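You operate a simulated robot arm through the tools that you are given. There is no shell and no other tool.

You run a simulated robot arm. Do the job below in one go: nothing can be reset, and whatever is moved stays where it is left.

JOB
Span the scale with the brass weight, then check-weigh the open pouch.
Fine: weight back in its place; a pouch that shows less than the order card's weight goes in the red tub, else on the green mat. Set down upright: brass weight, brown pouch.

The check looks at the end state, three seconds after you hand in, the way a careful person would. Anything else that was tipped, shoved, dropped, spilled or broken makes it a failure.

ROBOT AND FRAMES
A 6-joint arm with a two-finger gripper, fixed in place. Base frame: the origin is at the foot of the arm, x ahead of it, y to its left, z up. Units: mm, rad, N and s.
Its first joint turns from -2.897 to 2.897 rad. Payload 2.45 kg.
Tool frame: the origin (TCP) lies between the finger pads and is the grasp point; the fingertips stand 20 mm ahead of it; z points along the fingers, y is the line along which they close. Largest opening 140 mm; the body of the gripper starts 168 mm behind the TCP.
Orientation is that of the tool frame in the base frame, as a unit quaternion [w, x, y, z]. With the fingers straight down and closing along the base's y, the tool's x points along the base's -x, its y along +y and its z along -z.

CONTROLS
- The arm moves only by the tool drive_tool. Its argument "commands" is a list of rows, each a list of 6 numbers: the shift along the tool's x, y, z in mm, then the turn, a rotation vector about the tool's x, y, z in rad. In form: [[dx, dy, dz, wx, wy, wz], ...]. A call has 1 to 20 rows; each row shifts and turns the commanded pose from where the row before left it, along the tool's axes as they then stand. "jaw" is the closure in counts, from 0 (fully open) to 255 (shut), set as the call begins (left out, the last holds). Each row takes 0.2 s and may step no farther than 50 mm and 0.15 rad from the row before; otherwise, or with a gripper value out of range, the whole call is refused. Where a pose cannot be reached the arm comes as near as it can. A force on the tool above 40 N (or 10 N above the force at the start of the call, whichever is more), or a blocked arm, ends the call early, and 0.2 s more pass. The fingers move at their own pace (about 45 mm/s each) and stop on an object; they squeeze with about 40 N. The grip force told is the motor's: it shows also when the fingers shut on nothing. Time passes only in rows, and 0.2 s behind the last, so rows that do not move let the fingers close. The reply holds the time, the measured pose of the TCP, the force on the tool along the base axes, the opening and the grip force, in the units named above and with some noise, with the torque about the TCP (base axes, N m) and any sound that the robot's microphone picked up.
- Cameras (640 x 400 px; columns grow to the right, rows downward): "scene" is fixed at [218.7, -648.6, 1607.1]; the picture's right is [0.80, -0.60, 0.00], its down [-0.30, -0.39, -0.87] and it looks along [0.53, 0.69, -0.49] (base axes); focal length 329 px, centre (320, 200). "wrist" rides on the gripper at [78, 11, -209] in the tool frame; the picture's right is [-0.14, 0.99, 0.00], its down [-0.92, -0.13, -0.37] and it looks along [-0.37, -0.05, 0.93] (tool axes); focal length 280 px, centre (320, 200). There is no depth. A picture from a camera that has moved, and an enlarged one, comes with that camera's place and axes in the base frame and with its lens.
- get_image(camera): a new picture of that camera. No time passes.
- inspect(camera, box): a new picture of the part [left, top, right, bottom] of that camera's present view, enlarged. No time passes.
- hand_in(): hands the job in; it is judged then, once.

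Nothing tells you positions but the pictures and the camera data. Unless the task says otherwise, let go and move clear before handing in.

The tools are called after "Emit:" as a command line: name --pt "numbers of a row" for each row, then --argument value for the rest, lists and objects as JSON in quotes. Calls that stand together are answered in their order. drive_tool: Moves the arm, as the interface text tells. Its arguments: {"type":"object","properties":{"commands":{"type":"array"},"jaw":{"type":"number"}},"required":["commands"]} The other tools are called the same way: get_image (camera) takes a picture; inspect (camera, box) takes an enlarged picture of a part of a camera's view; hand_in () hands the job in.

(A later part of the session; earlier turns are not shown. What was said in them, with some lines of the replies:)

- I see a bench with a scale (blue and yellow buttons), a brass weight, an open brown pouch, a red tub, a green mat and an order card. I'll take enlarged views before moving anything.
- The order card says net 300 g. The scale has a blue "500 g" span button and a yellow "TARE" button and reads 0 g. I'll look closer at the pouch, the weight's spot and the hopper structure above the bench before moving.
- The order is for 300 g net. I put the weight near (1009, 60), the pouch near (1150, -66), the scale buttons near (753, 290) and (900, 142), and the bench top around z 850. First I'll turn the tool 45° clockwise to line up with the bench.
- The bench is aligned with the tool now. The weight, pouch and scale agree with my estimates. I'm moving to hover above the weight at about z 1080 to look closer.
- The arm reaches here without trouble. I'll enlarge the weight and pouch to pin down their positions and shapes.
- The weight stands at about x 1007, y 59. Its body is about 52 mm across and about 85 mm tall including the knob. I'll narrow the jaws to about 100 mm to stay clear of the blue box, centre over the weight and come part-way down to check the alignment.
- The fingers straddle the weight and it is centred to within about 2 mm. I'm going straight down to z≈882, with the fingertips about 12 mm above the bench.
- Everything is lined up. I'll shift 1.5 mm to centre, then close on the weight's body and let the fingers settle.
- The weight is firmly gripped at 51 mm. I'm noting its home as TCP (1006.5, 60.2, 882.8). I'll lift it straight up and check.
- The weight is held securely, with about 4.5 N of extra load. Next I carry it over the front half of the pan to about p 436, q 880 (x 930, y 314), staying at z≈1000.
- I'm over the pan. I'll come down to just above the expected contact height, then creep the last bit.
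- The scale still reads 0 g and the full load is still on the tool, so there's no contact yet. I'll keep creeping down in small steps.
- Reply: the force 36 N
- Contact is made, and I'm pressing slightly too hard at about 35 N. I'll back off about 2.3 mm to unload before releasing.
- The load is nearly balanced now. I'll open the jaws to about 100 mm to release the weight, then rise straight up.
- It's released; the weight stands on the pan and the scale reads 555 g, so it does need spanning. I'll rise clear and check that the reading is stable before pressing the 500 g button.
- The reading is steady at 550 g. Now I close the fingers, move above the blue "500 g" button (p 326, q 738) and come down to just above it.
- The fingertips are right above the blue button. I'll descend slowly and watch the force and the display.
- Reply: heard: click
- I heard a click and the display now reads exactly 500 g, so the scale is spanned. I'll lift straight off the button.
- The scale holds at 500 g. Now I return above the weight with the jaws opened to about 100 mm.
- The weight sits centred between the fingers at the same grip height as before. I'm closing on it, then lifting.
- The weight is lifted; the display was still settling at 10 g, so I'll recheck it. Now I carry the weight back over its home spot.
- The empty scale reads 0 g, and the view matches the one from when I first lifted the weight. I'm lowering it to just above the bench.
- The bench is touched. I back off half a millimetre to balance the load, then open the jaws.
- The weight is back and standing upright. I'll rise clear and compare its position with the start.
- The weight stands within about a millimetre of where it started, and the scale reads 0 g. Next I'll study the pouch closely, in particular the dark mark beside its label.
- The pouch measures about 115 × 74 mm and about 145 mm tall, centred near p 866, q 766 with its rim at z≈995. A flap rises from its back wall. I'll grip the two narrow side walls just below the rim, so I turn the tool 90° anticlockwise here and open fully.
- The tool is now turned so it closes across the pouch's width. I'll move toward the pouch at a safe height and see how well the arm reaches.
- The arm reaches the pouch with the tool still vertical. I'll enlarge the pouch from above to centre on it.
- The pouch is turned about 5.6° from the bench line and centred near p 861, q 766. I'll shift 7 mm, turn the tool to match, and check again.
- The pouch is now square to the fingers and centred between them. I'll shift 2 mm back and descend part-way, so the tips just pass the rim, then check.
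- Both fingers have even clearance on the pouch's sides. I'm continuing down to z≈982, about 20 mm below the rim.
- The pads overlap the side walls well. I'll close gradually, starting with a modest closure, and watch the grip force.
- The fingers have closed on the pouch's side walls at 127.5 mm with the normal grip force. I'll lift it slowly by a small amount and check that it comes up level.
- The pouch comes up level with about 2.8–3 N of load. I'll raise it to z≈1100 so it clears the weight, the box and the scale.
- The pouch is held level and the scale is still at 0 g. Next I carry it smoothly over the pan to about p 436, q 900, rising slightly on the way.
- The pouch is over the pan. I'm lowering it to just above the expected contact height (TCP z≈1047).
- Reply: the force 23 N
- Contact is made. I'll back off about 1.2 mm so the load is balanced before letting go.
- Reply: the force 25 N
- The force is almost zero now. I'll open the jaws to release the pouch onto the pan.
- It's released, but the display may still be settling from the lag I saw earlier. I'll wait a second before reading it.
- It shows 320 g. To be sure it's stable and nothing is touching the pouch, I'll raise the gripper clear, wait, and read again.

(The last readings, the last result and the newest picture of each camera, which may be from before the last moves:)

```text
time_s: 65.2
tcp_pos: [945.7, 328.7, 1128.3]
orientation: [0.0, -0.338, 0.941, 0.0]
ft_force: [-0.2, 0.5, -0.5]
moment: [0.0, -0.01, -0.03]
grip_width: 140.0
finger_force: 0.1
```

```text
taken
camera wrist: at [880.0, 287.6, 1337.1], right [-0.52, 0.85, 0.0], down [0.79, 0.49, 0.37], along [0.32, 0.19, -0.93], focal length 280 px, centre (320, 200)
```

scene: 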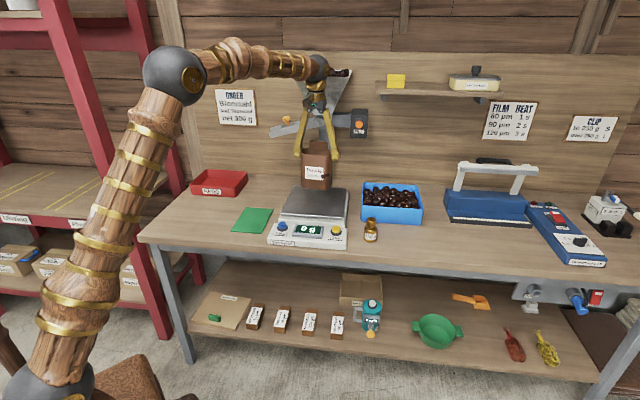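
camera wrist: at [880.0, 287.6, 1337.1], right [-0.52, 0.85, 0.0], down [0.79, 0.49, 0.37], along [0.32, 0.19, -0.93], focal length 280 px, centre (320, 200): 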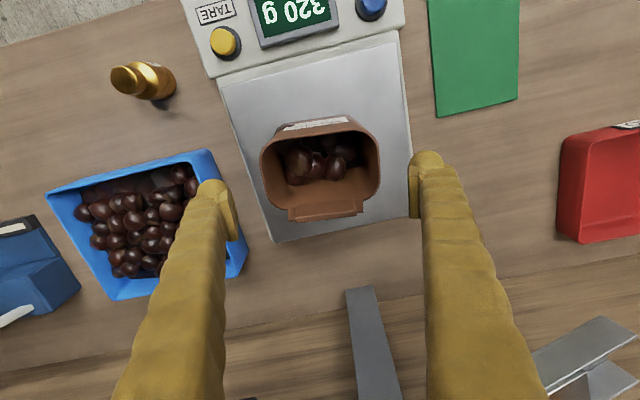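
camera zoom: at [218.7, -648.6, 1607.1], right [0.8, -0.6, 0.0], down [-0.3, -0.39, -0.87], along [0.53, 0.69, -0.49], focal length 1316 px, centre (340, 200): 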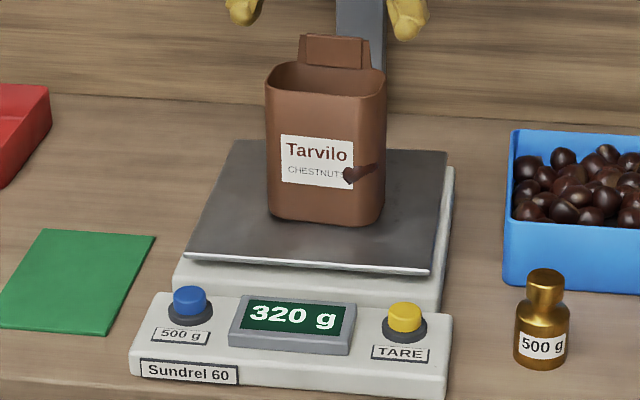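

The reading is stable at 320 g with nothing touching. My force readings in the air hinted at slightly less, so when I pick the pouch up I'll check that the scale returns to zero and take repeated force readings. I'm going back down onto the same grip.

Emit:
drive_tool --pt "0 0 25 0 0 0" --pt "0 0 25 0 0 0" --pt "0 0 18 0 0 0" --pt "0 0 11 0 0 0" --pt "0 0 0 0 0 0"

Emit:
get_image --camera "wrist"

Emit:
inspect --camera "scene" --box '[260, 130, 370, 250]'

```text
time_s: 66.4
tcp_pos: [944.6, 328.1, 1049.8]
orientation: [0.0, -0.337, 0.941, 0.001]
ft_force: [0.6, -0.1, 0.8]
moment: [0.0, -0.03, 0.03]
grip_width: 139.8
finger_force: 0.0
```

```text
taken
camera wrist: at [879.3, 287.8, 1258.0], right [-0.52, 0.85, 0.0], down [0.79, 0.49, 0.37], along [0.32, 0.19, -0.93], focal length 280 px, centre (320, 200)
```

wrist: 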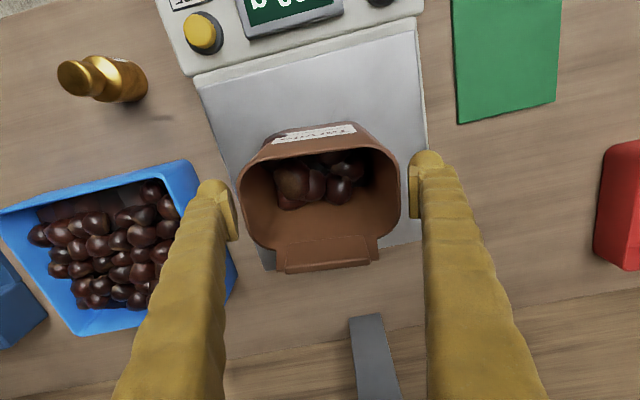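

```text
3.33 times, centred on (315, 190) of scene
camera zoom: at [218.7, -648.6, 1607.1], right [0.8, -0.6, 0.0], down [-0.3, -0.39, -0.87], along [0.53, 0.69, -0.49], focal length 1096 px, centre (337, 233)
```

zoom: 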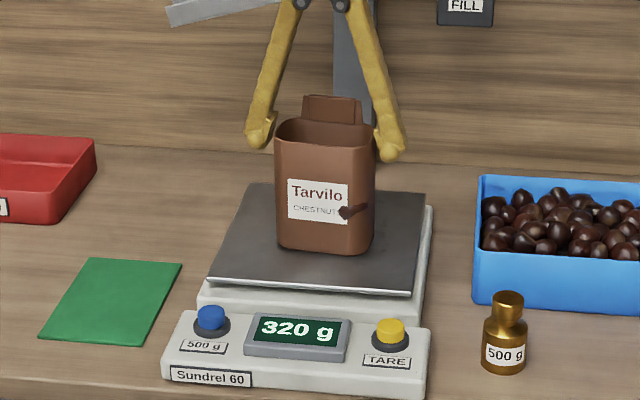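

The pouch sits in the same place between the fingers. I'm closing again and lifting it gently clear of the pan.

Emit:
drive_tool --pt "0 0 0 0 0 0" --pt "0 0 0 0 0 0" --pt "0 0 0 0 0 0" --pt "0 0 0 0 0 0" --jaw 50

Emit:
drive_tool --pt "0 0 -4 0 0 0" --pt "0 0 -8 0 0 0" --pt "0 0 -15 0 0 0" --pt "0 0 -20 0 0 0" --pt "0 0 -20 0 0 0" --pt "0 0 -10 0 0 0" --pt "0 0 0 0 0 0" --pt "0 0 0 0 0 0" --pt "0 0 0 0 0 0" --pt "0 0 0 0 0 0"

Emit:
inspect --camera "scene" --box '[260, 130, 370, 250]'

Emit:
get_image --camera "wrist"

```text
time_s: 67.4
tcp_pos: [945.9, 328.3, 1049.2]
orientation: [0.0, -0.337, 0.941, 0.0]
ft_force: [-0.4, 0.1, 1.1]
moment: [0.01, 0.05, 0.03]
grip_width: 126.3
finger_force: 40.0
```

```text
time_s: 69.6
tcp_pos: [944.5, 328.6, 1125.3]
orientation: [0.0, -0.337, 0.942, -0.001]
ft_force: [-0.4, 0.8, -3.7]
moment: [-0.02, 0.0, -0.01]
grip_width: 126.3
finger_force: 40.2
```

```text
3.33 times, centred on (315, 190) of scene
camera zoom: at [218.7, -648.6, 1607.1], right [0.8, -0.6, 0.0], down [-0.3, -0.39, -0.87], along [0.53, 0.69, -0.49], focal length 1096 px, centre (337, 233)
```

zoom: 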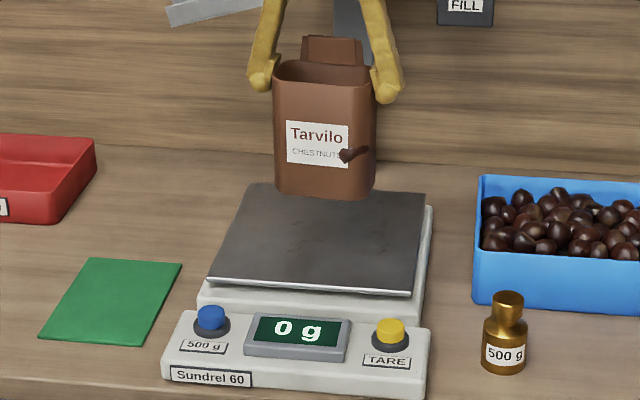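

```text
taken
camera wrist: at [879.2, 287.8, 1334.9], right [-0.52, 0.85, 0.0], down [0.79, 0.49, 0.37], along [0.32, 0.19, -0.93], focal length 280 px, centre (320, 200)
```

wrist: 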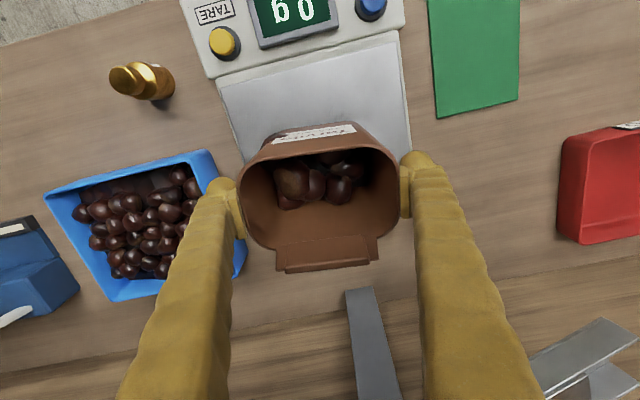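

The scale returns to exactly 0 g, so the zero is sound, and this force reading was 3.7 N. A few more readings while holding still will settle the cross-check.

Emit:
drive_tool --pt "0 0 0 0 0 0"

Emit:
drive_tool --pt "0 0 0 0 0 0"

Emit:
drive_tool --pt "0 0 0 0 0 0"

Emit:
drive_tool --pt "0 0 0 0 0 0"

Emit:
drive_tool --pt "0 0 0 0 0 0"

Emit:
drive_tool --pt "0 0 0 0 0 0"

Emit:
drive_tool --pt "0 0 0 0 0 0"

Emit:
drive_tool --pt "0 0 0 0 0 0"

Emit:
drive_tool --pt "0 0 0 0 0 0"

Emit:
drive_tool --pt "0 0 0 0 0 0"

```text
time_s: 70.0
tcp_pos: [944.6, 329.7, 1126.0]
orientation: [-0.001, -0.337, 0.942, 0.0]
ft_force: [-0.8, 0.4, -3.1]
moment: [-0.02, 0.04, -0.03]
grip_width: 126.2
finger_force: 40.3
```

```text
time_s: 70.4
tcp_pos: [945.3, 327.8, 1126.7]
orientation: [0.0, -0.337, 0.941, 0.001]
ft_force: [0.0, 0.6, -3.2]
moment: [0.0, -0.01, -0.01]
grip_width: 126.3
finger_force: 40.0
```

```text
time_s: 70.8
tcp_pos: [945.6, 328.5, 1126.4]
orientation: [0.001, -0.337, 0.942, -0.001]
ft_force: [-0.3, 0.3, -1.8]
moment: [0.03, 0.03, 0.02]
grip_width: 126.2
finger_force: 40.2
```

```text
time_s: 71.2
tcp_pos: [945.4, 329.4, 1126.1]
orientation: [0.0, -0.337, 0.941, 0.0]
ft_force: [0.4, -0.1, -3.1]
moment: [0.02, -0.01, 0.01]
grip_width: 126.3
finger_force: 40.2
```

```text
time_s: 71.6
tcp_pos: [944.5, 329.1, 1127.3]
orientation: [0.0, -0.337, 0.942, 0.0]
ft_force: [-0.1, 1.1, -2.1]
moment: [0.0, 0.01, 0.01]
grip_width: 126.2
finger_force: 40.0
```

```text
time_s: 72.0
tcp_pos: [945.3, 328.8, 1125.4]
orientation: [0.0, -0.337, 0.941, -0.001]
ft_force: [-0.6, -0.3, -2.1]
moment: [-0.01, 0.0, -0.02]
grip_width: 126.0
finger_force: 39.3
```

```text
time_s: 72.4
tcp_pos: [944.2, 328.3, 1126.4]
orientation: [0.0, -0.337, 0.942, 0.0]
ft_force: [0.6, 0.5, -3.2]
moment: [-0.02, 0.03, -0.02]
grip_width: 125.9
finger_force: 39.8
```

```text
time_s: 72.8
tcp_pos: [945.3, 328.6, 1126.4]
orientation: [-0.001, -0.338, 0.941, 0.0]
ft_force: [0.1, 0.1, -3.0]
moment: [-0.01, -0.01, 0.01]
grip_width: 125.7
finger_force: 40.0
```

```text
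time_s: 73.2
tcp_pos: [946.0, 329.4, 1126.7]
orientation: [-0.001, -0.337, 0.941, 0.0]
ft_force: [0.0, -0.1, -3.3]
moment: [0.02, -0.02, 0.0]
grip_width: 125.8
finger_force: 39.9
```

```text
time_s: 73.6
tcp_pos: [946.1, 329.0, 1126.1]
orientation: [0.0, -0.338, 0.941, 0.0]
ft_force: [-0.2, -0.3, -2.8]
moment: [-0.01, 0.02, -0.01]
grip_width: 125.9
finger_force: 40.2
```

The scale's zero is fine, but 16 force readings average about 2.85 N (roughly 290 g), against 320 g on the display. The noise is large, so I'll take a few more readings before deciding whether to re-check the span.

Emit:
drive_tool --pt "0 0 0 0 0 0"

Emit:
drive_tool --pt "0 0 0 0 0 0"

Emit:
drive_tool --pt "0 0 0 0 0 0"

Emit:
drive_tool --pt "0 0 0 0 0 0"

Emit:
drive_tool --pt "0 0 0 0 0 0"

Emit:
drive_tool --pt "0 0 0 0 0 0"

Emit:
drive_tool --pt "0 0 0 0 0 0"

Emit:
drive_tool --pt "0 0 0 0 0 0"

Emit:
drive_tool --pt "0 0 0 0 0 0"

Emit:
drive_tool --pt "0 0 0 0 0 0"

Emit:
drive_tool --pt "0 0 0 0 0 0"

Emit:
drive_tool --pt "0 0 0 0 0 0"

Emit:
drive_tool --pt "0 0 0 0 0 0"

Emit:
drive_tool --pt "0 0 0 0 0 0"

```text
time_s: 74.0
tcp_pos: [944.5, 328.0, 1127.2]
orientation: [0.0, -0.337, 0.942, 0.0]
ft_force: [0.3, 0.0, -3.3]
moment: [-0.04, 0.0, 0.02]
grip_width: 126.1
finger_force: 39.8
```

```text
time_s: 74.4
tcp_pos: [944.9, 328.2, 1127.2]
orientation: [0.0, -0.338, 0.941, 0.0]
ft_force: [-0.8, -0.7, -3.3]
moment: [-0.01, 0.01, 0.0]
grip_width: 125.8
finger_force: 39.2
```

```text
time_s: 74.8
tcp_pos: [945.7, 328.2, 1126.7]
orientation: [-0.001, -0.337, 0.941, 0.0]
ft_force: [0.9, 0.2, -2.8]
moment: [0.0, -0.01, -0.05]
grip_width: 125.7
finger_force: 40.1
```

```text
time_s: 75.2
tcp_pos: [945.3, 328.4, 1126.5]
orientation: [0.001, -0.338, 0.941, 0.0]
ft_force: [0.5, 0.9, -3.1]
moment: [0.02, -0.01, 0.0]
grip_width: 125.6
finger_force: 40.3
```

```text
time_s: 75.6
tcp_pos: [945.4, 329.2, 1126.6]
orientation: [0.0, -0.337, 0.941, 0.0]
ft_force: [0.6, 0.2, -3.4]
moment: [-0.02, 0.01, -0.03]
grip_width: 125.6
finger_force: 39.8
```

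```text
time_s: 76.0
tcp_pos: [944.5, 327.7, 1127.1]
orientation: [0.0, -0.337, 0.941, 0.0]
ft_force: [0.9, 0.0, -2.3]
moment: [0.0, -0.01, -0.01]
grip_width: 125.5
finger_force: 40.3
```

```text
time_s: 76.4
tcp_pos: [944.8, 328.8, 1126.3]
orientation: [-0.001, -0.337, 0.941, 0.0]
ft_force: [-0.8, 0.3, -3.2]
moment: [-0.01, 0.0, 0.03]
grip_width: 125.8
finger_force: 40.6
```

```text
time_s: 76.8
tcp_pos: [944.9, 329.4, 1125.7]
orientation: [0.001, -0.338, 0.941, 0.0]
ft_force: [0.4, 0.0, -3.3]
moment: [0.01, -0.03, -0.01]
grip_width: 125.4
finger_force: 39.4
```

```text
time_s: 77.2
tcp_pos: [945.9, 329.0, 1126.0]
orientation: [0.001, -0.337, 0.941, 0.0]
ft_force: [0.0, -1.0, -3.1]
moment: [-0.01, 0.0, 0.0]
grip_width: 125.6
finger_force: 39.9
```

```text
time_s: 77.6
tcp_pos: [946.6, 328.1, 1126.2]
orientation: [0.0, -0.338, 0.941, 0.0]
ft_force: [-0.1, 0.7, -3.8]
moment: [-0.01, 0.02, -0.03]
grip_width: 125.5
finger_force: 40.2
```

```text
time_s: 78.0
tcp_pos: [946.1, 328.9, 1126.1]
orientation: [0.0, -0.337, 0.941, 0.0]
ft_force: [-0.5, 0.3, -2.4]
moment: [-0.03, 0.05, 0.02]
grip_width: 125.4
finger_force: 39.7
```

```text
time_s: 78.4
tcp_pos: [945.3, 328.8, 1126.9]
orientation: [-0.001, -0.337, 0.942, 0.0]
ft_force: [0.1, -0.3, -3.4]
moment: [-0.02, -0.01, 0.01]
grip_width: 125.5
finger_force: 40.3
```

```text
time_s: 78.8
tcp_pos: [945.4, 329.7, 1126.7]
orientation: [0.0, -0.337, 0.941, 0.0]
ft_force: [-0.3, -0.1, -2.4]
moment: [0.0, 0.03, 0.02]
grip_width: 125.2
finger_force: 39.7
```

```text
time_s: 79.2
tcp_pos: [945.2, 328.6, 1125.4]
orientation: [0.0, -0.337, 0.941, -0.001]
ft_force: [0.6, 0.2, -3.1]
moment: [0.02, 0.01, -0.01]
grip_width: 125.1
finger_force: 40.0
```

Averaging all 30 readings gives about 2.95 N, which doesn't settle 290 g versus 320 g. For a firm check I'll rest the held pouch lightly on the pan with a steady push and compare the measured force with the display, which tells me whether the span still holds.

Emit:
drive_tool --pt "0 0 10 0 0 0" --pt "0 0 18 0 0 0" --pt "0 0 18 0 0 0" --pt "0 0 14 0 0 0" --pt "0 0 8 0 0 0" --pt "0 0 4 0 0 0" --pt "0 0 2 0 0 0" --pt "0 0 0 0 0 0"

Emit:
get_image --camera "wrist"

Emit:
inspect --camera "scene" --box '[260, 130, 370, 250]'

```text
time_s: 81.0
tcp_pos: [945.7, 328.4, 1051.4]
orientation: [0.0, -0.338, 0.941, 0.0]
ft_force: [-0.5, 0.0, -3.5]
moment: [0.02, -0.01, 0.01]
grip_width: 125.3
finger_force: 39.4
```

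```text
taken
camera wrist: at [879.6, 287.9, 1261.1], right [-0.52, 0.85, 0.0], down [0.79, 0.49, 0.37], along [0.32, 0.19, -0.93], focal length 280 px, centre (320, 200)
```

wrist: 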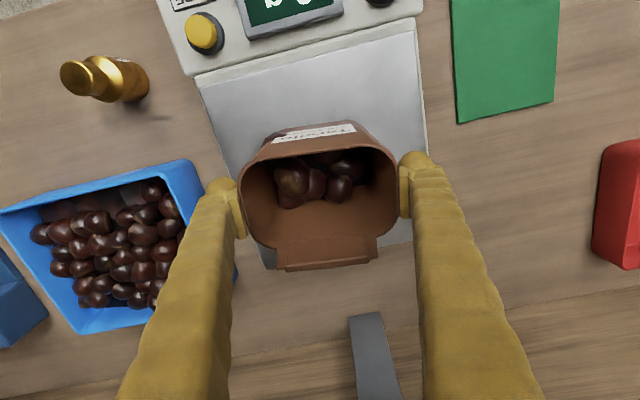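

```text
3.33 times, centred on (315, 190) of scene
camera zoom: at [218.7, -648.6, 1607.1], right [0.8, -0.6, 0.0], down [-0.3, -0.39, -0.87], along [0.53, 0.69, -0.49], focal length 1096 px, centre (337, 233)
```

zoom: 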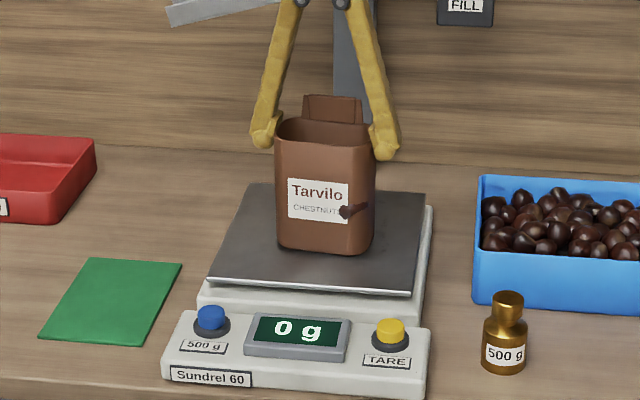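

Emit:
drive_tool --pt "0 0 0.6 0 0 0" --pt "0 0 0.6 0 0 0" --pt "0 0 0 0 0 0" --pt "0 0 0 0 0 0"

Emit:
drive_tool --pt "0 0 0.4 0 0 0" --pt "0 0 0 0 0 0" --pt "0 0 0 0 0 0"

Emit:
inspect --camera "scene" --box '[280, 200, 360, 250]'

```text
time_s: 82.0
tcp_pos: [945.5, 328.4, 1051.1]
orientation: [0.001, -0.337, 0.941, -0.001]
ft_force: [-3.2, -3.7, 11.8]
moment: [0.09, -0.02, 0.01]
grip_width: 125.3
finger_force: 40.0
```

```text
time_s: 82.8
tcp_pos: [946.1, 328.1, 1051.1]
orientation: [0.001, -0.337, 0.941, 0.0]
ft_force: [-5.9, -3.1, 22.4]
moment: [0.12, -0.08, 0.03]
grip_width: 125.2
finger_force: 40.2
```

```text
8.00 times, centred on (320, 225) of scene
camera zoom: at [218.7, -648.6, 1607.1], right [0.8, -0.6, 0.0], down [-0.3, -0.39, -0.87], along [0.53, 0.69, -0.49], focal length 2631 px, centre (320, 0)
```

zoom: 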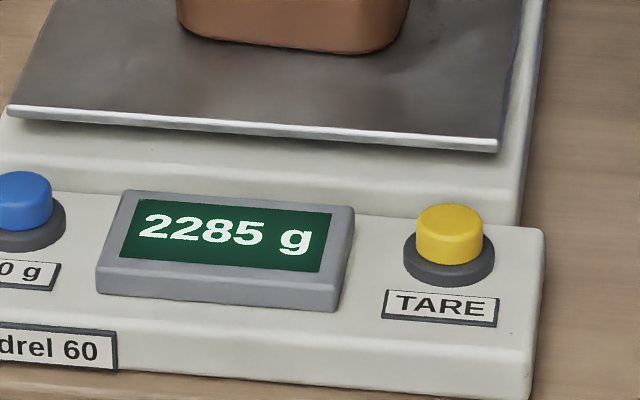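

I'm holding a steady push now; next I take several paired readings of force and display without moving.

Emit:
drive_tool --pt "0 0 0 0 0 0" --pt "0 0 0 0 0 0" --pt "0 0 0 0 0 0"

Emit:
inspect --camera "scene" --box '[280, 200, 360, 250]'

Emit:
drive_tool --pt "0 0 0 0 0 0" --pt "0 0 0 0 0 0"

Emit:
inspect --camera "scene" --box '[280, 200, 360, 250]'

Emit:
drive_tool --pt "0 0 0 0 0 0" --pt "0 0 0 0 0 0"

Emit:
inspect --camera "scene" --box '[280, 200, 360, 250]'

```text
time_s: 83.6
tcp_pos: [944.9, 328.8, 1051.6]
orientation: [0.001, -0.337, 0.942, 0.0]
ft_force: [-5.9, -5.1, 27.9]
moment: [-0.3, 0.25, -0.02]
grip_width: 125.0
finger_force: 40.2
```

```text
8.00 times, centred on (320, 225) of scene
camera zoom: at [218.7, -648.6, 1607.1], right [0.8, -0.6, 0.0], down [-0.3, -0.39, -0.87], along [0.53, 0.69, -0.49], focal length 2631 px, centre (320, 0)
```

zoom: 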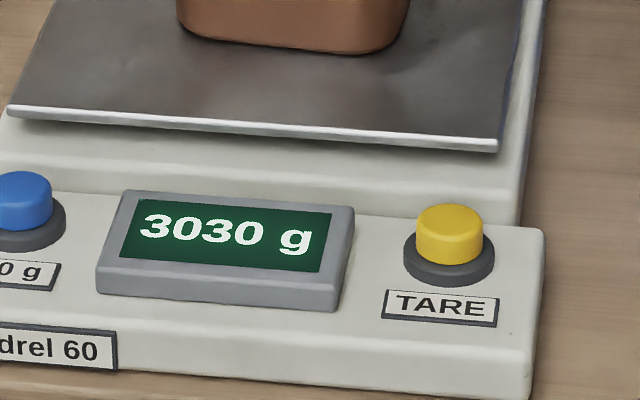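

```text
time_s: 84.2
tcp_pos: [945.6, 328.4, 1051.7]
orientation: [0.001, -0.337, 0.941, -0.001]
ft_force: [-5.8, -3.8, 30.6]
moment: [-0.27, 0.29, 0.01]
grip_width: 125.0
finger_force: 40.1
```

```text
8.00 times, centred on (320, 225) of scene
camera zoom: at [218.7, -648.6, 1607.1], right [0.8, -0.6, 0.0], down [-0.3, -0.39, -0.87], along [0.53, 0.69, -0.49], focal length 2631 px, centre (320, 0)
```

zoom: 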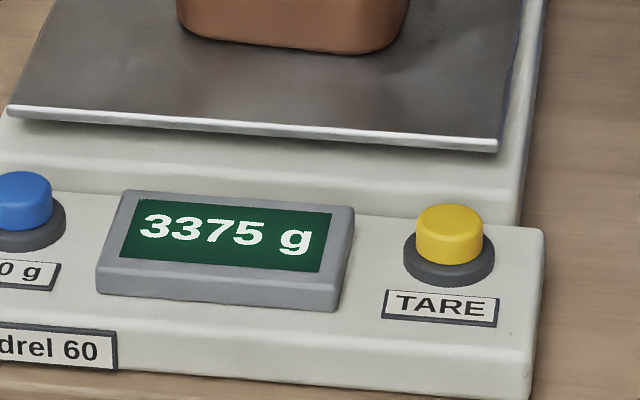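

```text
time_s: 84.8
tcp_pos: [945.5, 328.2, 1051.9]
orientation: [0.001, -0.337, 0.942, -0.001]
ft_force: [-3.8, -3.8, 32.2]
moment: [-0.35, 0.3, 0.02]
grip_width: 125.3
finger_force: 40.0
```

```text
8.00 times, centred on (320, 225) of scene
camera zoom: at [218.7, -648.6, 1607.1], right [0.8, -0.6, 0.0], down [-0.3, -0.39, -0.87], along [0.53, 0.69, -0.49], focal length 2631 px, centre (320, 0)
```

zoom: 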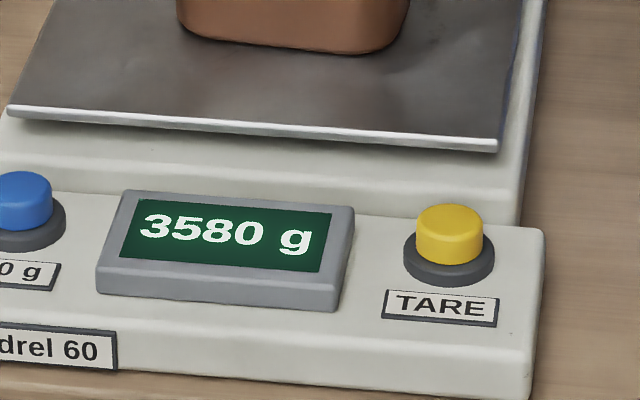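

The force-plus-pouch load (about 3440 g, then 3600 g) matches the display (3375 g, then 3580 g) to about 1%, so the span holds and 320 g is right. Since 320 g is not less than 300 g, the pouch goes on the green mat. I'm lifting it off smoothly.

Emit:
drive_tool --pt "0 0 -1 0 0 0" --pt "0 0 -1 0 0 0" --pt "0 0 -1.5 0 0 0" --pt "0 0 -3 0 0 0" --pt "0 0 -6 0 0 0" --pt "0 0 -12 0 0 0" --pt "0 0 -18 0 0 0" --pt "0 0 -18 0 0 0" --pt "0 0 -14 0 0 0" --pt "0 0 -6 0 0 0" --pt "0 0 0 0 0 0"

Emit:
get_image --camera "wrist"

Emit:
get_image --camera "scene"

Emit:
inspect --camera "scene" --box '[210, 130, 370, 250]'

```text
time_s: 87.2
tcp_pos: [944.9, 330.3, 1131.7]
orientation: [0.001, -0.337, 0.941, 0.0]
ft_force: [0.7, 0.8, -2.9]
moment: [0.0, 0.03, -0.03]
grip_width: 124.9
finger_force: 39.9
```

```text
taken
camera wrist: at [879.1, 287.8, 1340.1], right [-0.52, 0.85, 0.0], down [0.79, 0.49, 0.37], along [0.32, 0.19, -0.93], focal length 280 px, centre (320, 200)
```

wrist: 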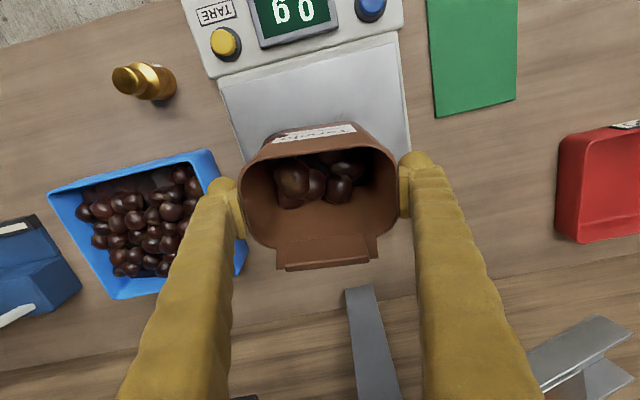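

```text
taken
```

scene: 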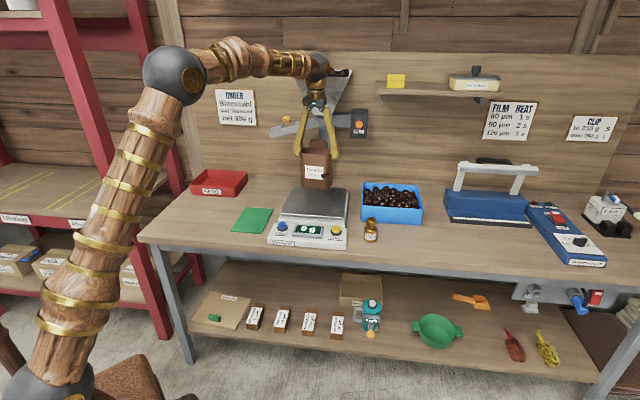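

```text
3.33 times, centred on (290, 190) of scene
camera zoom: at [218.7, -648.6, 1607.1], right [0.8, -0.6, 0.0], down [-0.3, -0.39, -0.87], along [0.53, 0.69, -0.49], focal length 1096 px, centre (420, 233)
```

zoom: 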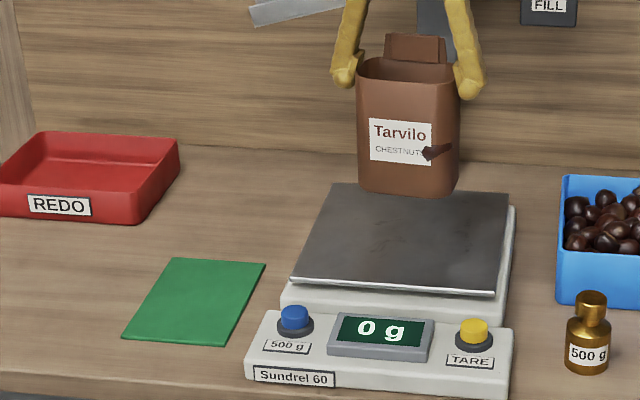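

The scale is back to 0 g and the pouch is hanging level. I place the green mat at p 116–246, q 722–914, about 130 × 192 mm. I'll carry the pouch above its centre, then turn it so its long side fits the mat's long side.

Emit:
drive_tool --pt "3.6 8.2 0 0 0 0" --pt "7.2 16.4 0 0 0 0" --pt "9.9 22.5 0 0 0 0" --pt "10.8 24.5 0 0 0 0" --pt "10.8 24.5 0 0 0 0" --pt "10.8 24.5 0 0 0 0" --pt "10.8 24.5 0 0 0 0" --pt "10.8 24.5 0 0 0 0" --pt "10.8 24.5 0 0 0 0" --pt "9.9 22.5 0 0 0 0" --pt "8.1 18.4 0 0 0 0" --pt "4 10.3 0 0 0 0" --pt "0 0 0 0 0 0"

Emit:
get_image --camera "wrist"

Emit:
get_image --camera "scene"

```text
time_s: 90.0
tcp_pos: [706.3, 450.6, 1131.5]
orientation: [0.0, -0.337, 0.942, -0.001]
ft_force: [-0.2, -0.7, -3.0]
moment: [0.0, -0.03, 0.01]
grip_width: 124.5
finger_force: 39.8
```

```text
taken
camera wrist: at [640.6, 409.6, 1339.2], right [-0.52, 0.85, 0.0], down [0.79, 0.49, 0.37], along [0.32, 0.19, -0.93], focal length 280 px, centre (320, 200)
```

wrist: 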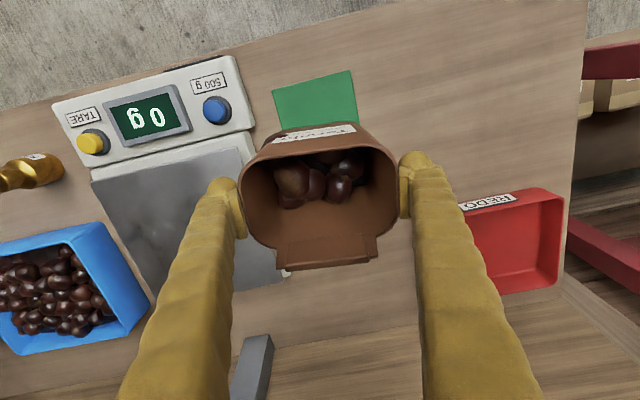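

```text
taken
```

scene: 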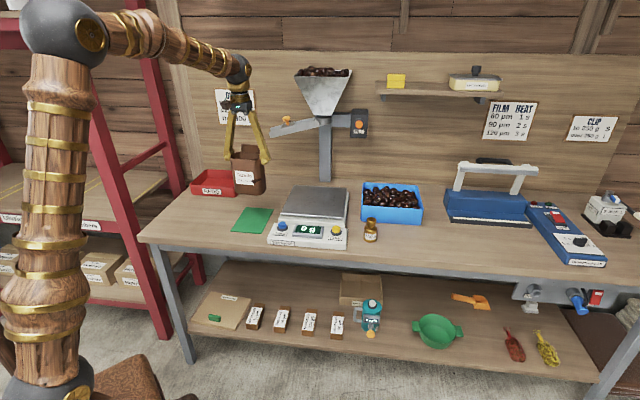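

The pouch hangs over the mat's centre. I'll turn it about 84° clockwise so its long side runs along the mat's long side.

Emit:
drive_tool --pt "0 0 0 0 0 0.05" --pt "0 0 0 0 0 0.09" --pt "0 0 0 0 0 0.1" --pt "0 0 0 0 0 0.1" --pt "0 0 0 0 0 0.1" --pt "0 0 0 0 0 0.1" --pt "0 0 0 0 0 0.1" --pt "0 0 0 0 0 0.1" --pt "0 0 0 0 0 0.1" --pt "0 0 0 0 0 0.1" --pt "0 0 0 0 0 0.1" --pt "0 0 0 0 0 0.1" --pt "0 0 0 0 0 0.1" --pt "0 0 0 0 0 0.1" --pt "0 0 0 0 0 0.08" --pt "0 0 0 0 0 0.053" --pt "0 0 0 0 0 0" --pt "0 0 0 0 0 0"

Emit:
get_image --camera "wrist"

Emit:
inspect --camera "scene" --box '[180, 70, 340, 250]'

```text
time_s: 93.8
tcp_pos: [706.4, 448.8, 1130.5]
orientation: [0.0, 0.384, 0.923, -0.001]
ft_force: [0.0, -0.3, -3.7]
moment: [-0.01, 0.02, 0.01]
grip_width: 124.2
finger_force: 40.2
```

```text
taken
camera wrist: at [659.9, 513.3, 1339.8], right [0.8, 0.6, 0.0], down [0.56, -0.74, 0.37], along [0.22, -0.29, -0.93], focal length 280 px, centre (320, 200)
```

wrist: 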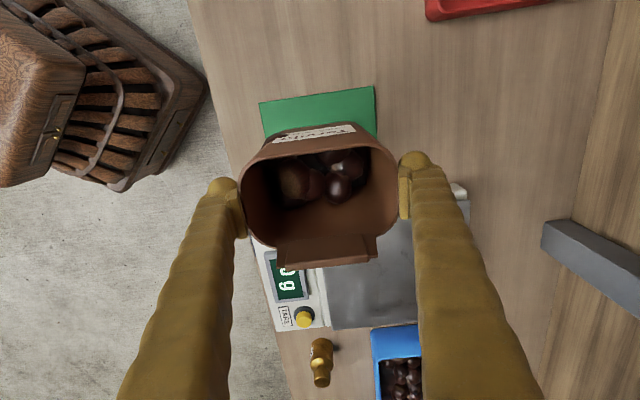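

```text
2.22 times, centred on (260, 160) of scene
camera zoom: at [218.7, -648.6, 1607.1], right [0.8, -0.6, 0.0], down [-0.3, -0.39, -0.87], along [0.53, 0.69, -0.49], focal length 731 px, centre (453, 289)
```

zoom: 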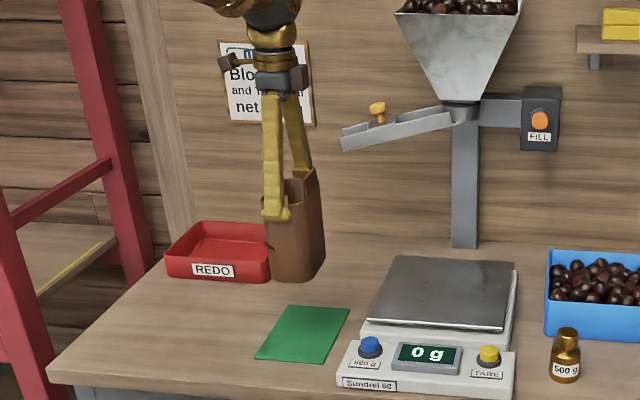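

I measure the mat's centre at about p 180, q 822. I'll nudge 5 mm to centre and lower the pouch to about 12 mm above the expected contact.

Emit:
drive_tool --pt "1 2.5 10 0 0 0" --pt "1 2.5 20 0 0 0" --pt "0 0 25 0 0 0" --pt "0 0 25 0 0 0" --pt "0 0 20 0 0 0" --pt "0 0 15 0 0 0" --pt "0 0 10 0 0 0" --pt "0 0 5 0 0 0" --pt "0 0 0 0 0 0" --pt "0 0 0 0 0 0"

Emit:
get_image --camera "wrist"

Emit:
inspect --camera "scene" --box '[200, 140, 310, 250]'

```text
time_s: 96.0
tcp_pos: [708.7, 455.2, 1001.0]
orientation: [0.001, 0.383, 0.924, 0.001]
ft_force: [-0.5, 0.3, -3.2]
moment: [-0.03, -0.02, 0.0]
grip_width: 124.3
finger_force: 40.1
```

```text
taken
camera wrist: at [662.2, 518.4, 1209.7], right [0.8, 0.6, 0.0], down [0.56, -0.74, 0.37], along [0.22, -0.29, -0.93], focal length 280 px, centre (320, 200)
```

wrist: 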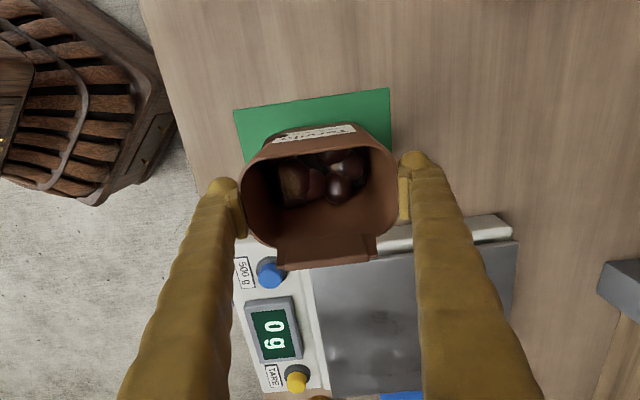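

```text
3.64 times, centred on (255, 195) of scene
camera zoom: at [218.7, -648.6, 1607.1], right [0.8, -0.6, 0.0], down [-0.3, -0.39, -0.87], along [0.53, 0.69, -0.49], focal length 1196 px, centre (556, 218)
```

zoom: 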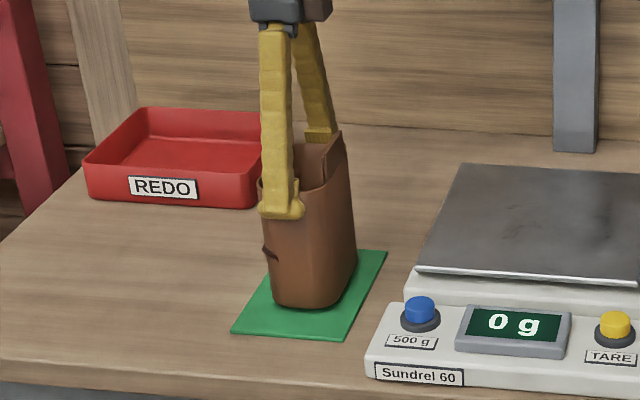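

The pouch is centred over the mat. Now I creep down to contact in small steps.

Emit:
drive_tool --pt "0 0 3 0 0 0" --pt "0 0 3 0 0 0" --pt "0 0 2 0 0 0" --pt "0 0 0 0 0 0"

Emit:
drive_tool --pt "0 0 1 0 0 0" --pt "0 0 0 0 0 0"

Emit:
drive_tool --pt "0 0 0.8 0 0 0" --pt "0 0 0 0 0 0"

```text
time_s: 97.0
tcp_pos: [707.2, 454.3, 993.9]
orientation: [0.002, 0.383, 0.924, 0.001]
ft_force: [4.4, -4.6, 27.6]
moment: [-1.11, 1.66, 0.4]
grip_width: 124.5
finger_force: 40.0
```

```text
time_s: 97.4
tcp_pos: [708.2, 455.2, 994.2]
orientation: [0.002, 0.383, 0.924, 0.001]
ft_force: [-2.1, -1.7, 6.0]
moment: [-0.4, 0.92, 0.11]
grip_width: 124.1
finger_force: 40.3
stopped in row 2: the force on the tool passed its limit at 42 N (the readings are from after the stop); the commanded pose is now the measured one
```

```text
time_s: 98.0
tcp_pos: [708.5, 454.5, 994.8]
orientation: [0.001, 0.382, 0.924, 0.001]
ft_force: [-4.0, -9.7, 27.6]
moment: [-0.6, 1.42, 0.31]
grip_width: 124.2
finger_force: 40.1
```

Contact came a little early, at TCP z≈994, and with a sideways moment. I back off right away and look before doing anything more.

Emit:
drive_tool --pt "0 0 -1.5 0 0 0" --pt "0 0 -1 0 0 0" --pt "0 0 0 0 0 0"

Emit:
get_image --camera "wrist"

Emit:
inspect --camera "scene" --box '[215, 150, 295, 245]'

```text
time_s: 98.8
tcp_pos: [708.5, 456.0, 994.3]
orientation: [0.002, 0.383, 0.924, 0.001]
ft_force: [-1.0, 0.5, -3.2]
moment: [0.02, 0.0, 0.03]
grip_width: 124.4
finger_force: 39.8
```

```text
taken
camera wrist: at [662.3, 518.5, 1203.8], right [0.8, 0.6, 0.0], down [0.56, -0.74, 0.37], along [0.22, -0.29, -0.93], focal length 280 px, centre (320, 200)
```

wrist: 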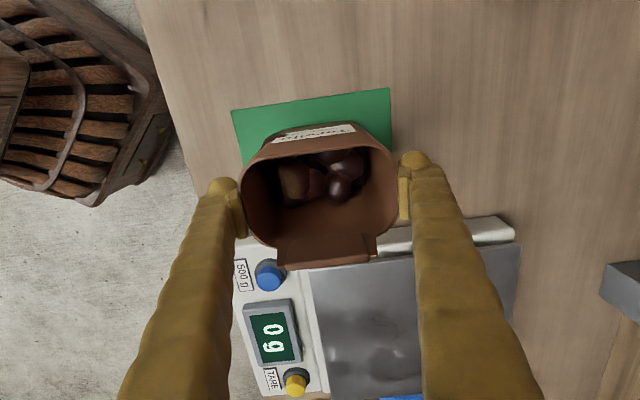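

```text
4.21 times, centred on (255, 198) of scene
camera zoom: at [218.7, -648.6, 1607.1], right [0.8, -0.6, 0.0], down [-0.3, -0.39, -0.87], along [0.53, 0.69, -0.49], focal length 1385 px, centre (594, 210)
```

zoom: 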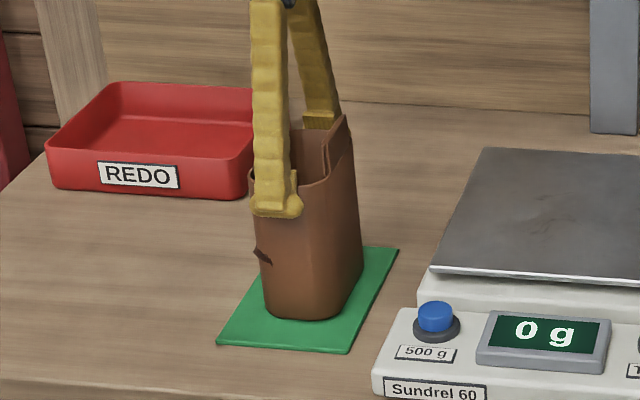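

The pouch is clear again, hanging upright just above the mat. It has crept a few millimetres down in the grip, which explains the early contact. I'll lower in finer steps to a light touch and then release.

Emit:
drive_tool --pt "0 0 0.5 0 0 0" --pt "0 0 0 0 0 0"

Emit:
drive_tool --pt "0 0 0.4 0 0 0" --pt "0 0 0 0 0 0"

```text
time_s: 99.4
tcp_pos: [708.9, 455.9, 994.9]
orientation: [0.002, 0.383, 0.924, 0.001]
ft_force: [1.3, 0.5, -3.4]
moment: [-0.03, 0.0, 0.0]
grip_width: 124.4
finger_force: 40.2
```

```text
time_s: 100.0
tcp_pos: [709.4, 454.6, 995.2]
orientation: [0.001, 0.383, 0.924, 0.001]
ft_force: [0.2, 1.0, -3.3]
moment: [-0.01, 0.02, -0.02]
grip_width: 124.0
finger_force: 40.0
```

Emit:
drive_tool --pt "0 0 0.4 0 0 0" --pt "0 0 0 0 0 0"

Emit:
drive_tool --pt "0 0 0.4 0 0 0" --pt "0 0 0 0 0 0"

```text
time_s: 100.6
tcp_pos: [709.0, 455.3, 994.4]
orientation: [0.0, 0.383, 0.924, 0.002]
ft_force: [-1.2, -2.1, 5.7]
moment: [0.26, -0.08, -0.01]
grip_width: 124.0
finger_force: 39.5
```

```text
time_s: 101.2
tcp_pos: [709.0, 454.9, 994.6]
orientation: [0.001, 0.383, 0.924, 0.001]
ft_force: [-3.2, -7.3, 21.0]
moment: [0.06, 0.49, 0.1]
grip_width: 124.1
finger_force: 40.0
```

The contact is flat now, with hardly any moment. I back off slightly and then open the jaws fully.

Emit:
drive_tool --pt "0 0 -0.6 0 0 0" --pt "0 0 0 0 0 0"

Emit:
drive_tool --pt "0 0 0 0 0 0" --pt "0 0 0 0 0 0" --pt "0 0 0 0 0 0" --pt "0 0 0 0 0 0" --jaw 0

Emit:
get_image --camera "wrist"

Emit:
inspect --camera "scene" --box '[215, 150, 295, 245]'

```text
time_s: 101.8
tcp_pos: [710.0, 456.3, 995.0]
orientation: [0.001, 0.383, 0.924, 0.002]
ft_force: [-2.8, -5.7, 18.9]
moment: [0.39, 0.12, 0.08]
grip_width: 124.0
finger_force: 39.7
```

```text
time_s: 102.8
tcp_pos: [710.6, 456.8, 994.9]
orientation: [0.0, 0.382, 0.924, 0.001]
ft_force: [0.6, -0.2, 0.4]
moment: [-0.02, 0.0, 0.02]
grip_width: 139.9
finger_force: 0.2
```

```text
taken
camera wrist: at [662.5, 518.3, 1203.0], right [0.8, 0.6, 0.0], down [0.56, -0.74, 0.37], along [0.22, -0.29, -0.93], focal length 280 px, centre (320, 200)
```

wrist: 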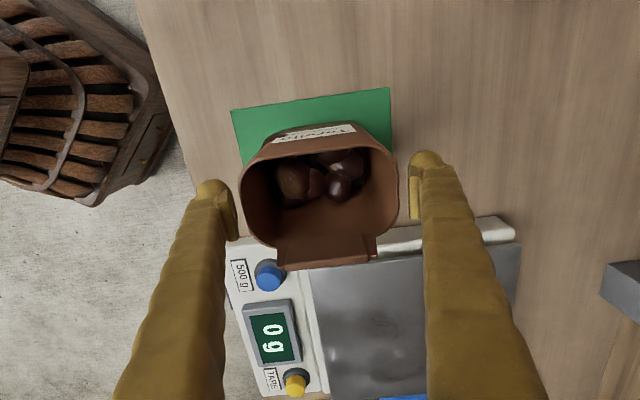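

```text
4.21 times, centred on (255, 198) of scene
camera zoom: at [218.7, -648.6, 1607.1], right [0.8, -0.6, 0.0], down [-0.3, -0.39, -0.87], along [0.53, 0.69, -0.49], focal length 1385 px, centre (594, 210)
```

zoom: 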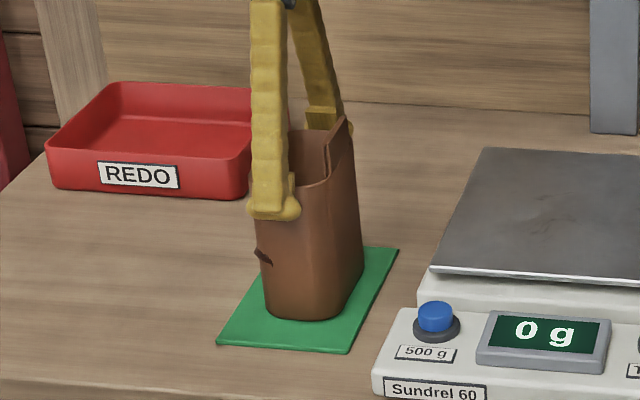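

It's released and the pouch stands on the mat. I'll rise straight up slowly, then clear.

Emit:
drive_tool --pt "0 0 -5 0 0 0" --pt "0 0 -10 0 0 0" --pt "0 0 -15 0 0 0" --pt "0 0 -25 0 0 0" --pt "0 0 -30 0 0 0" --pt "0 0 -40 0 0 0" --pt "0 0 -40 0 0 0" --pt "0 0 -40 0 0 0" --pt "0 0 0 0 0 0"

Emit:
get_image --camera "wrist"

Emit:
get_image --camera "scene"

Emit:
inspect --camera "scene" --box '[215, 150, 295, 245]'

```text
time_s: 104.8
tcp_pos: [709.4, 456.1, 1201.5]
orientation: [0.001, 0.383, 0.924, 0.0]
ft_force: [-0.5, -1.1, -1.2]
moment: [-0.02, -0.02, 0.0]
grip_width: 140.0
finger_force: 0.1
```

```text
taken
camera wrist: at [662.8, 518.6, 1408.4], right [0.8, 0.6, 0.0], down [0.56, -0.74, 0.37], along [0.22, -0.29, -0.93], focal length 280 px, centre (320, 200)
```

wrist: 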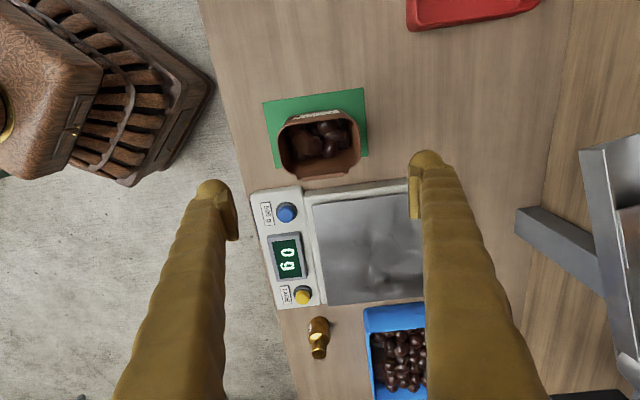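

```text
taken
```

scene: 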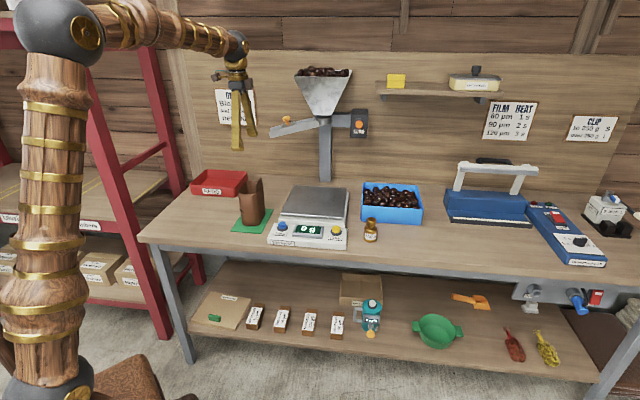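

```text
4.21 times, centred on (255, 198) of scene
camera zoom: at [218.7, -648.6, 1607.1], right [0.8, -0.6, 0.0], down [-0.3, -0.39, -0.87], along [0.53, 0.69, -0.49], focal length 1385 px, centre (594, 210)
```

zoom: 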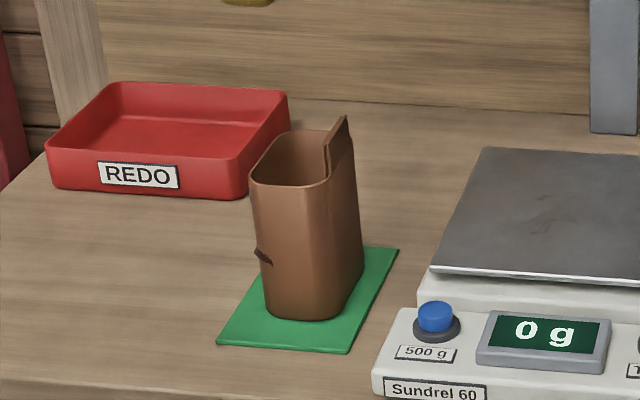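

The pouch stands upright well inside the green mat and the gripper is clear. One last close look at the weight, the scale and the surroundings before handing in.

Emit:
inspect --camera "scene" --box '[350, 205, 395, 250]'

Emit:
inspect --camera "scene" --box '[180, 150, 450, 270]'

Emit:
inspect --camera "wrist" --box '[240, 70, 400, 190]'

```text
8.89 times, centred on (372, 228) of scene
camera zoom: at [218.7, -648.6, 1607.1], right [0.8, -0.6, 0.0], down [-0.3, -0.39, -0.87], along [0.53, 0.69, -0.49], focal length 2923 px, centre (-147, -44)
```

zoom: 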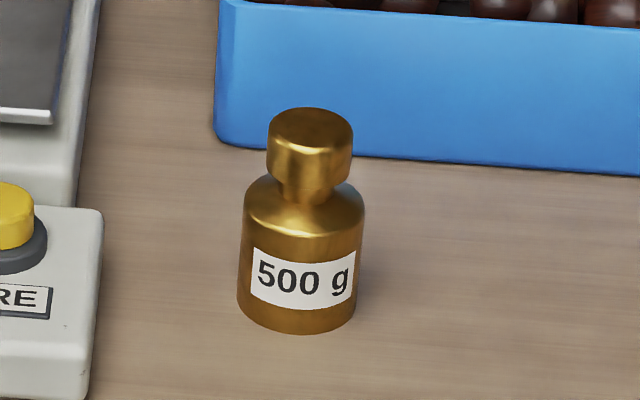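

```text
2.37 times, centred on (315, 210) of scene
camera zoom: at [218.7, -648.6, 1607.1], right [0.8, -0.6, 0.0], down [-0.3, -0.39, -0.87], along [0.53, 0.69, -0.49], focal length 780 px, centre (332, 176)
```

zoom: 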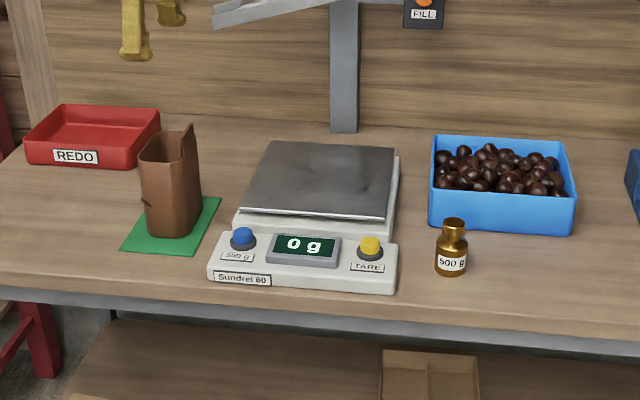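

```text
3.33 times, centred on (320, 130) of wrist
camera zoom: at [662.8, 518.6, 1408.4], right [0.8, 0.6, 0.0], down [0.56, -0.74, 0.37], along [0.22, -0.29, -0.93], focal length 935 px, centre (320, 433)
```

zoom: 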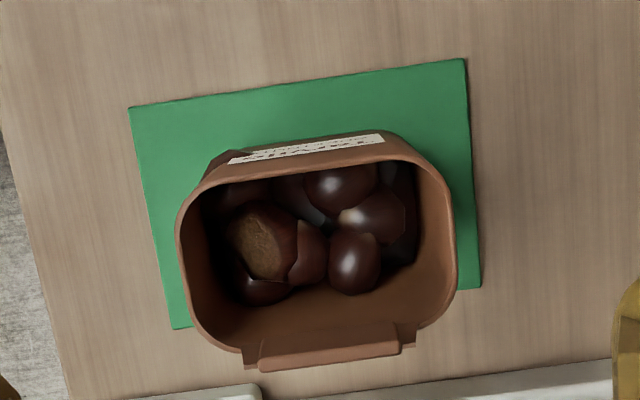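

The weight stands upright in its place, the spanned scale reads 0 g, and the 320 g pouch (300 g or more) stands upright on the green mat with its chestnuts inside. Nothing else has moved and the arm is clear, so I'm handing in.

Emit:
hand_in

```text
The job is handed in.
```

The job is handed in. I spanned the scale with the brass weight, and the open pouch showed 320 g. That isn't less than the card's 300 g, so it went on the green mat.

- **Scale:** it read 550 g with the brass weight on it. I pressed the blue 500 g button once, and it then showed 500 g, and 0 g when empty.
- **Pouch weight:** it held steady at 320 g with nothing touching it. The arm's force readings averaged nearer 300 g but were noisy. I pressed the held pouch on the pan to compare force with display, and they agreed to about 1%, so I kept the scale's reading.
- **Brass weight:** it's back upright, within about a millimetre of where it started.
- **Pouch:** it stands upright near the middle of the mat with its chestnuts still inside. I turned it about a quarter turn so its long side fits the mat.
- **Setting down:** the pouch crept a few millimetres down in the grip. It touched the mat sooner than I expected, and one push went past the 40 N limit and stopped the move. I backed off and set it down again more gently.

Nothing else looked moved or spilled in the last pictures.
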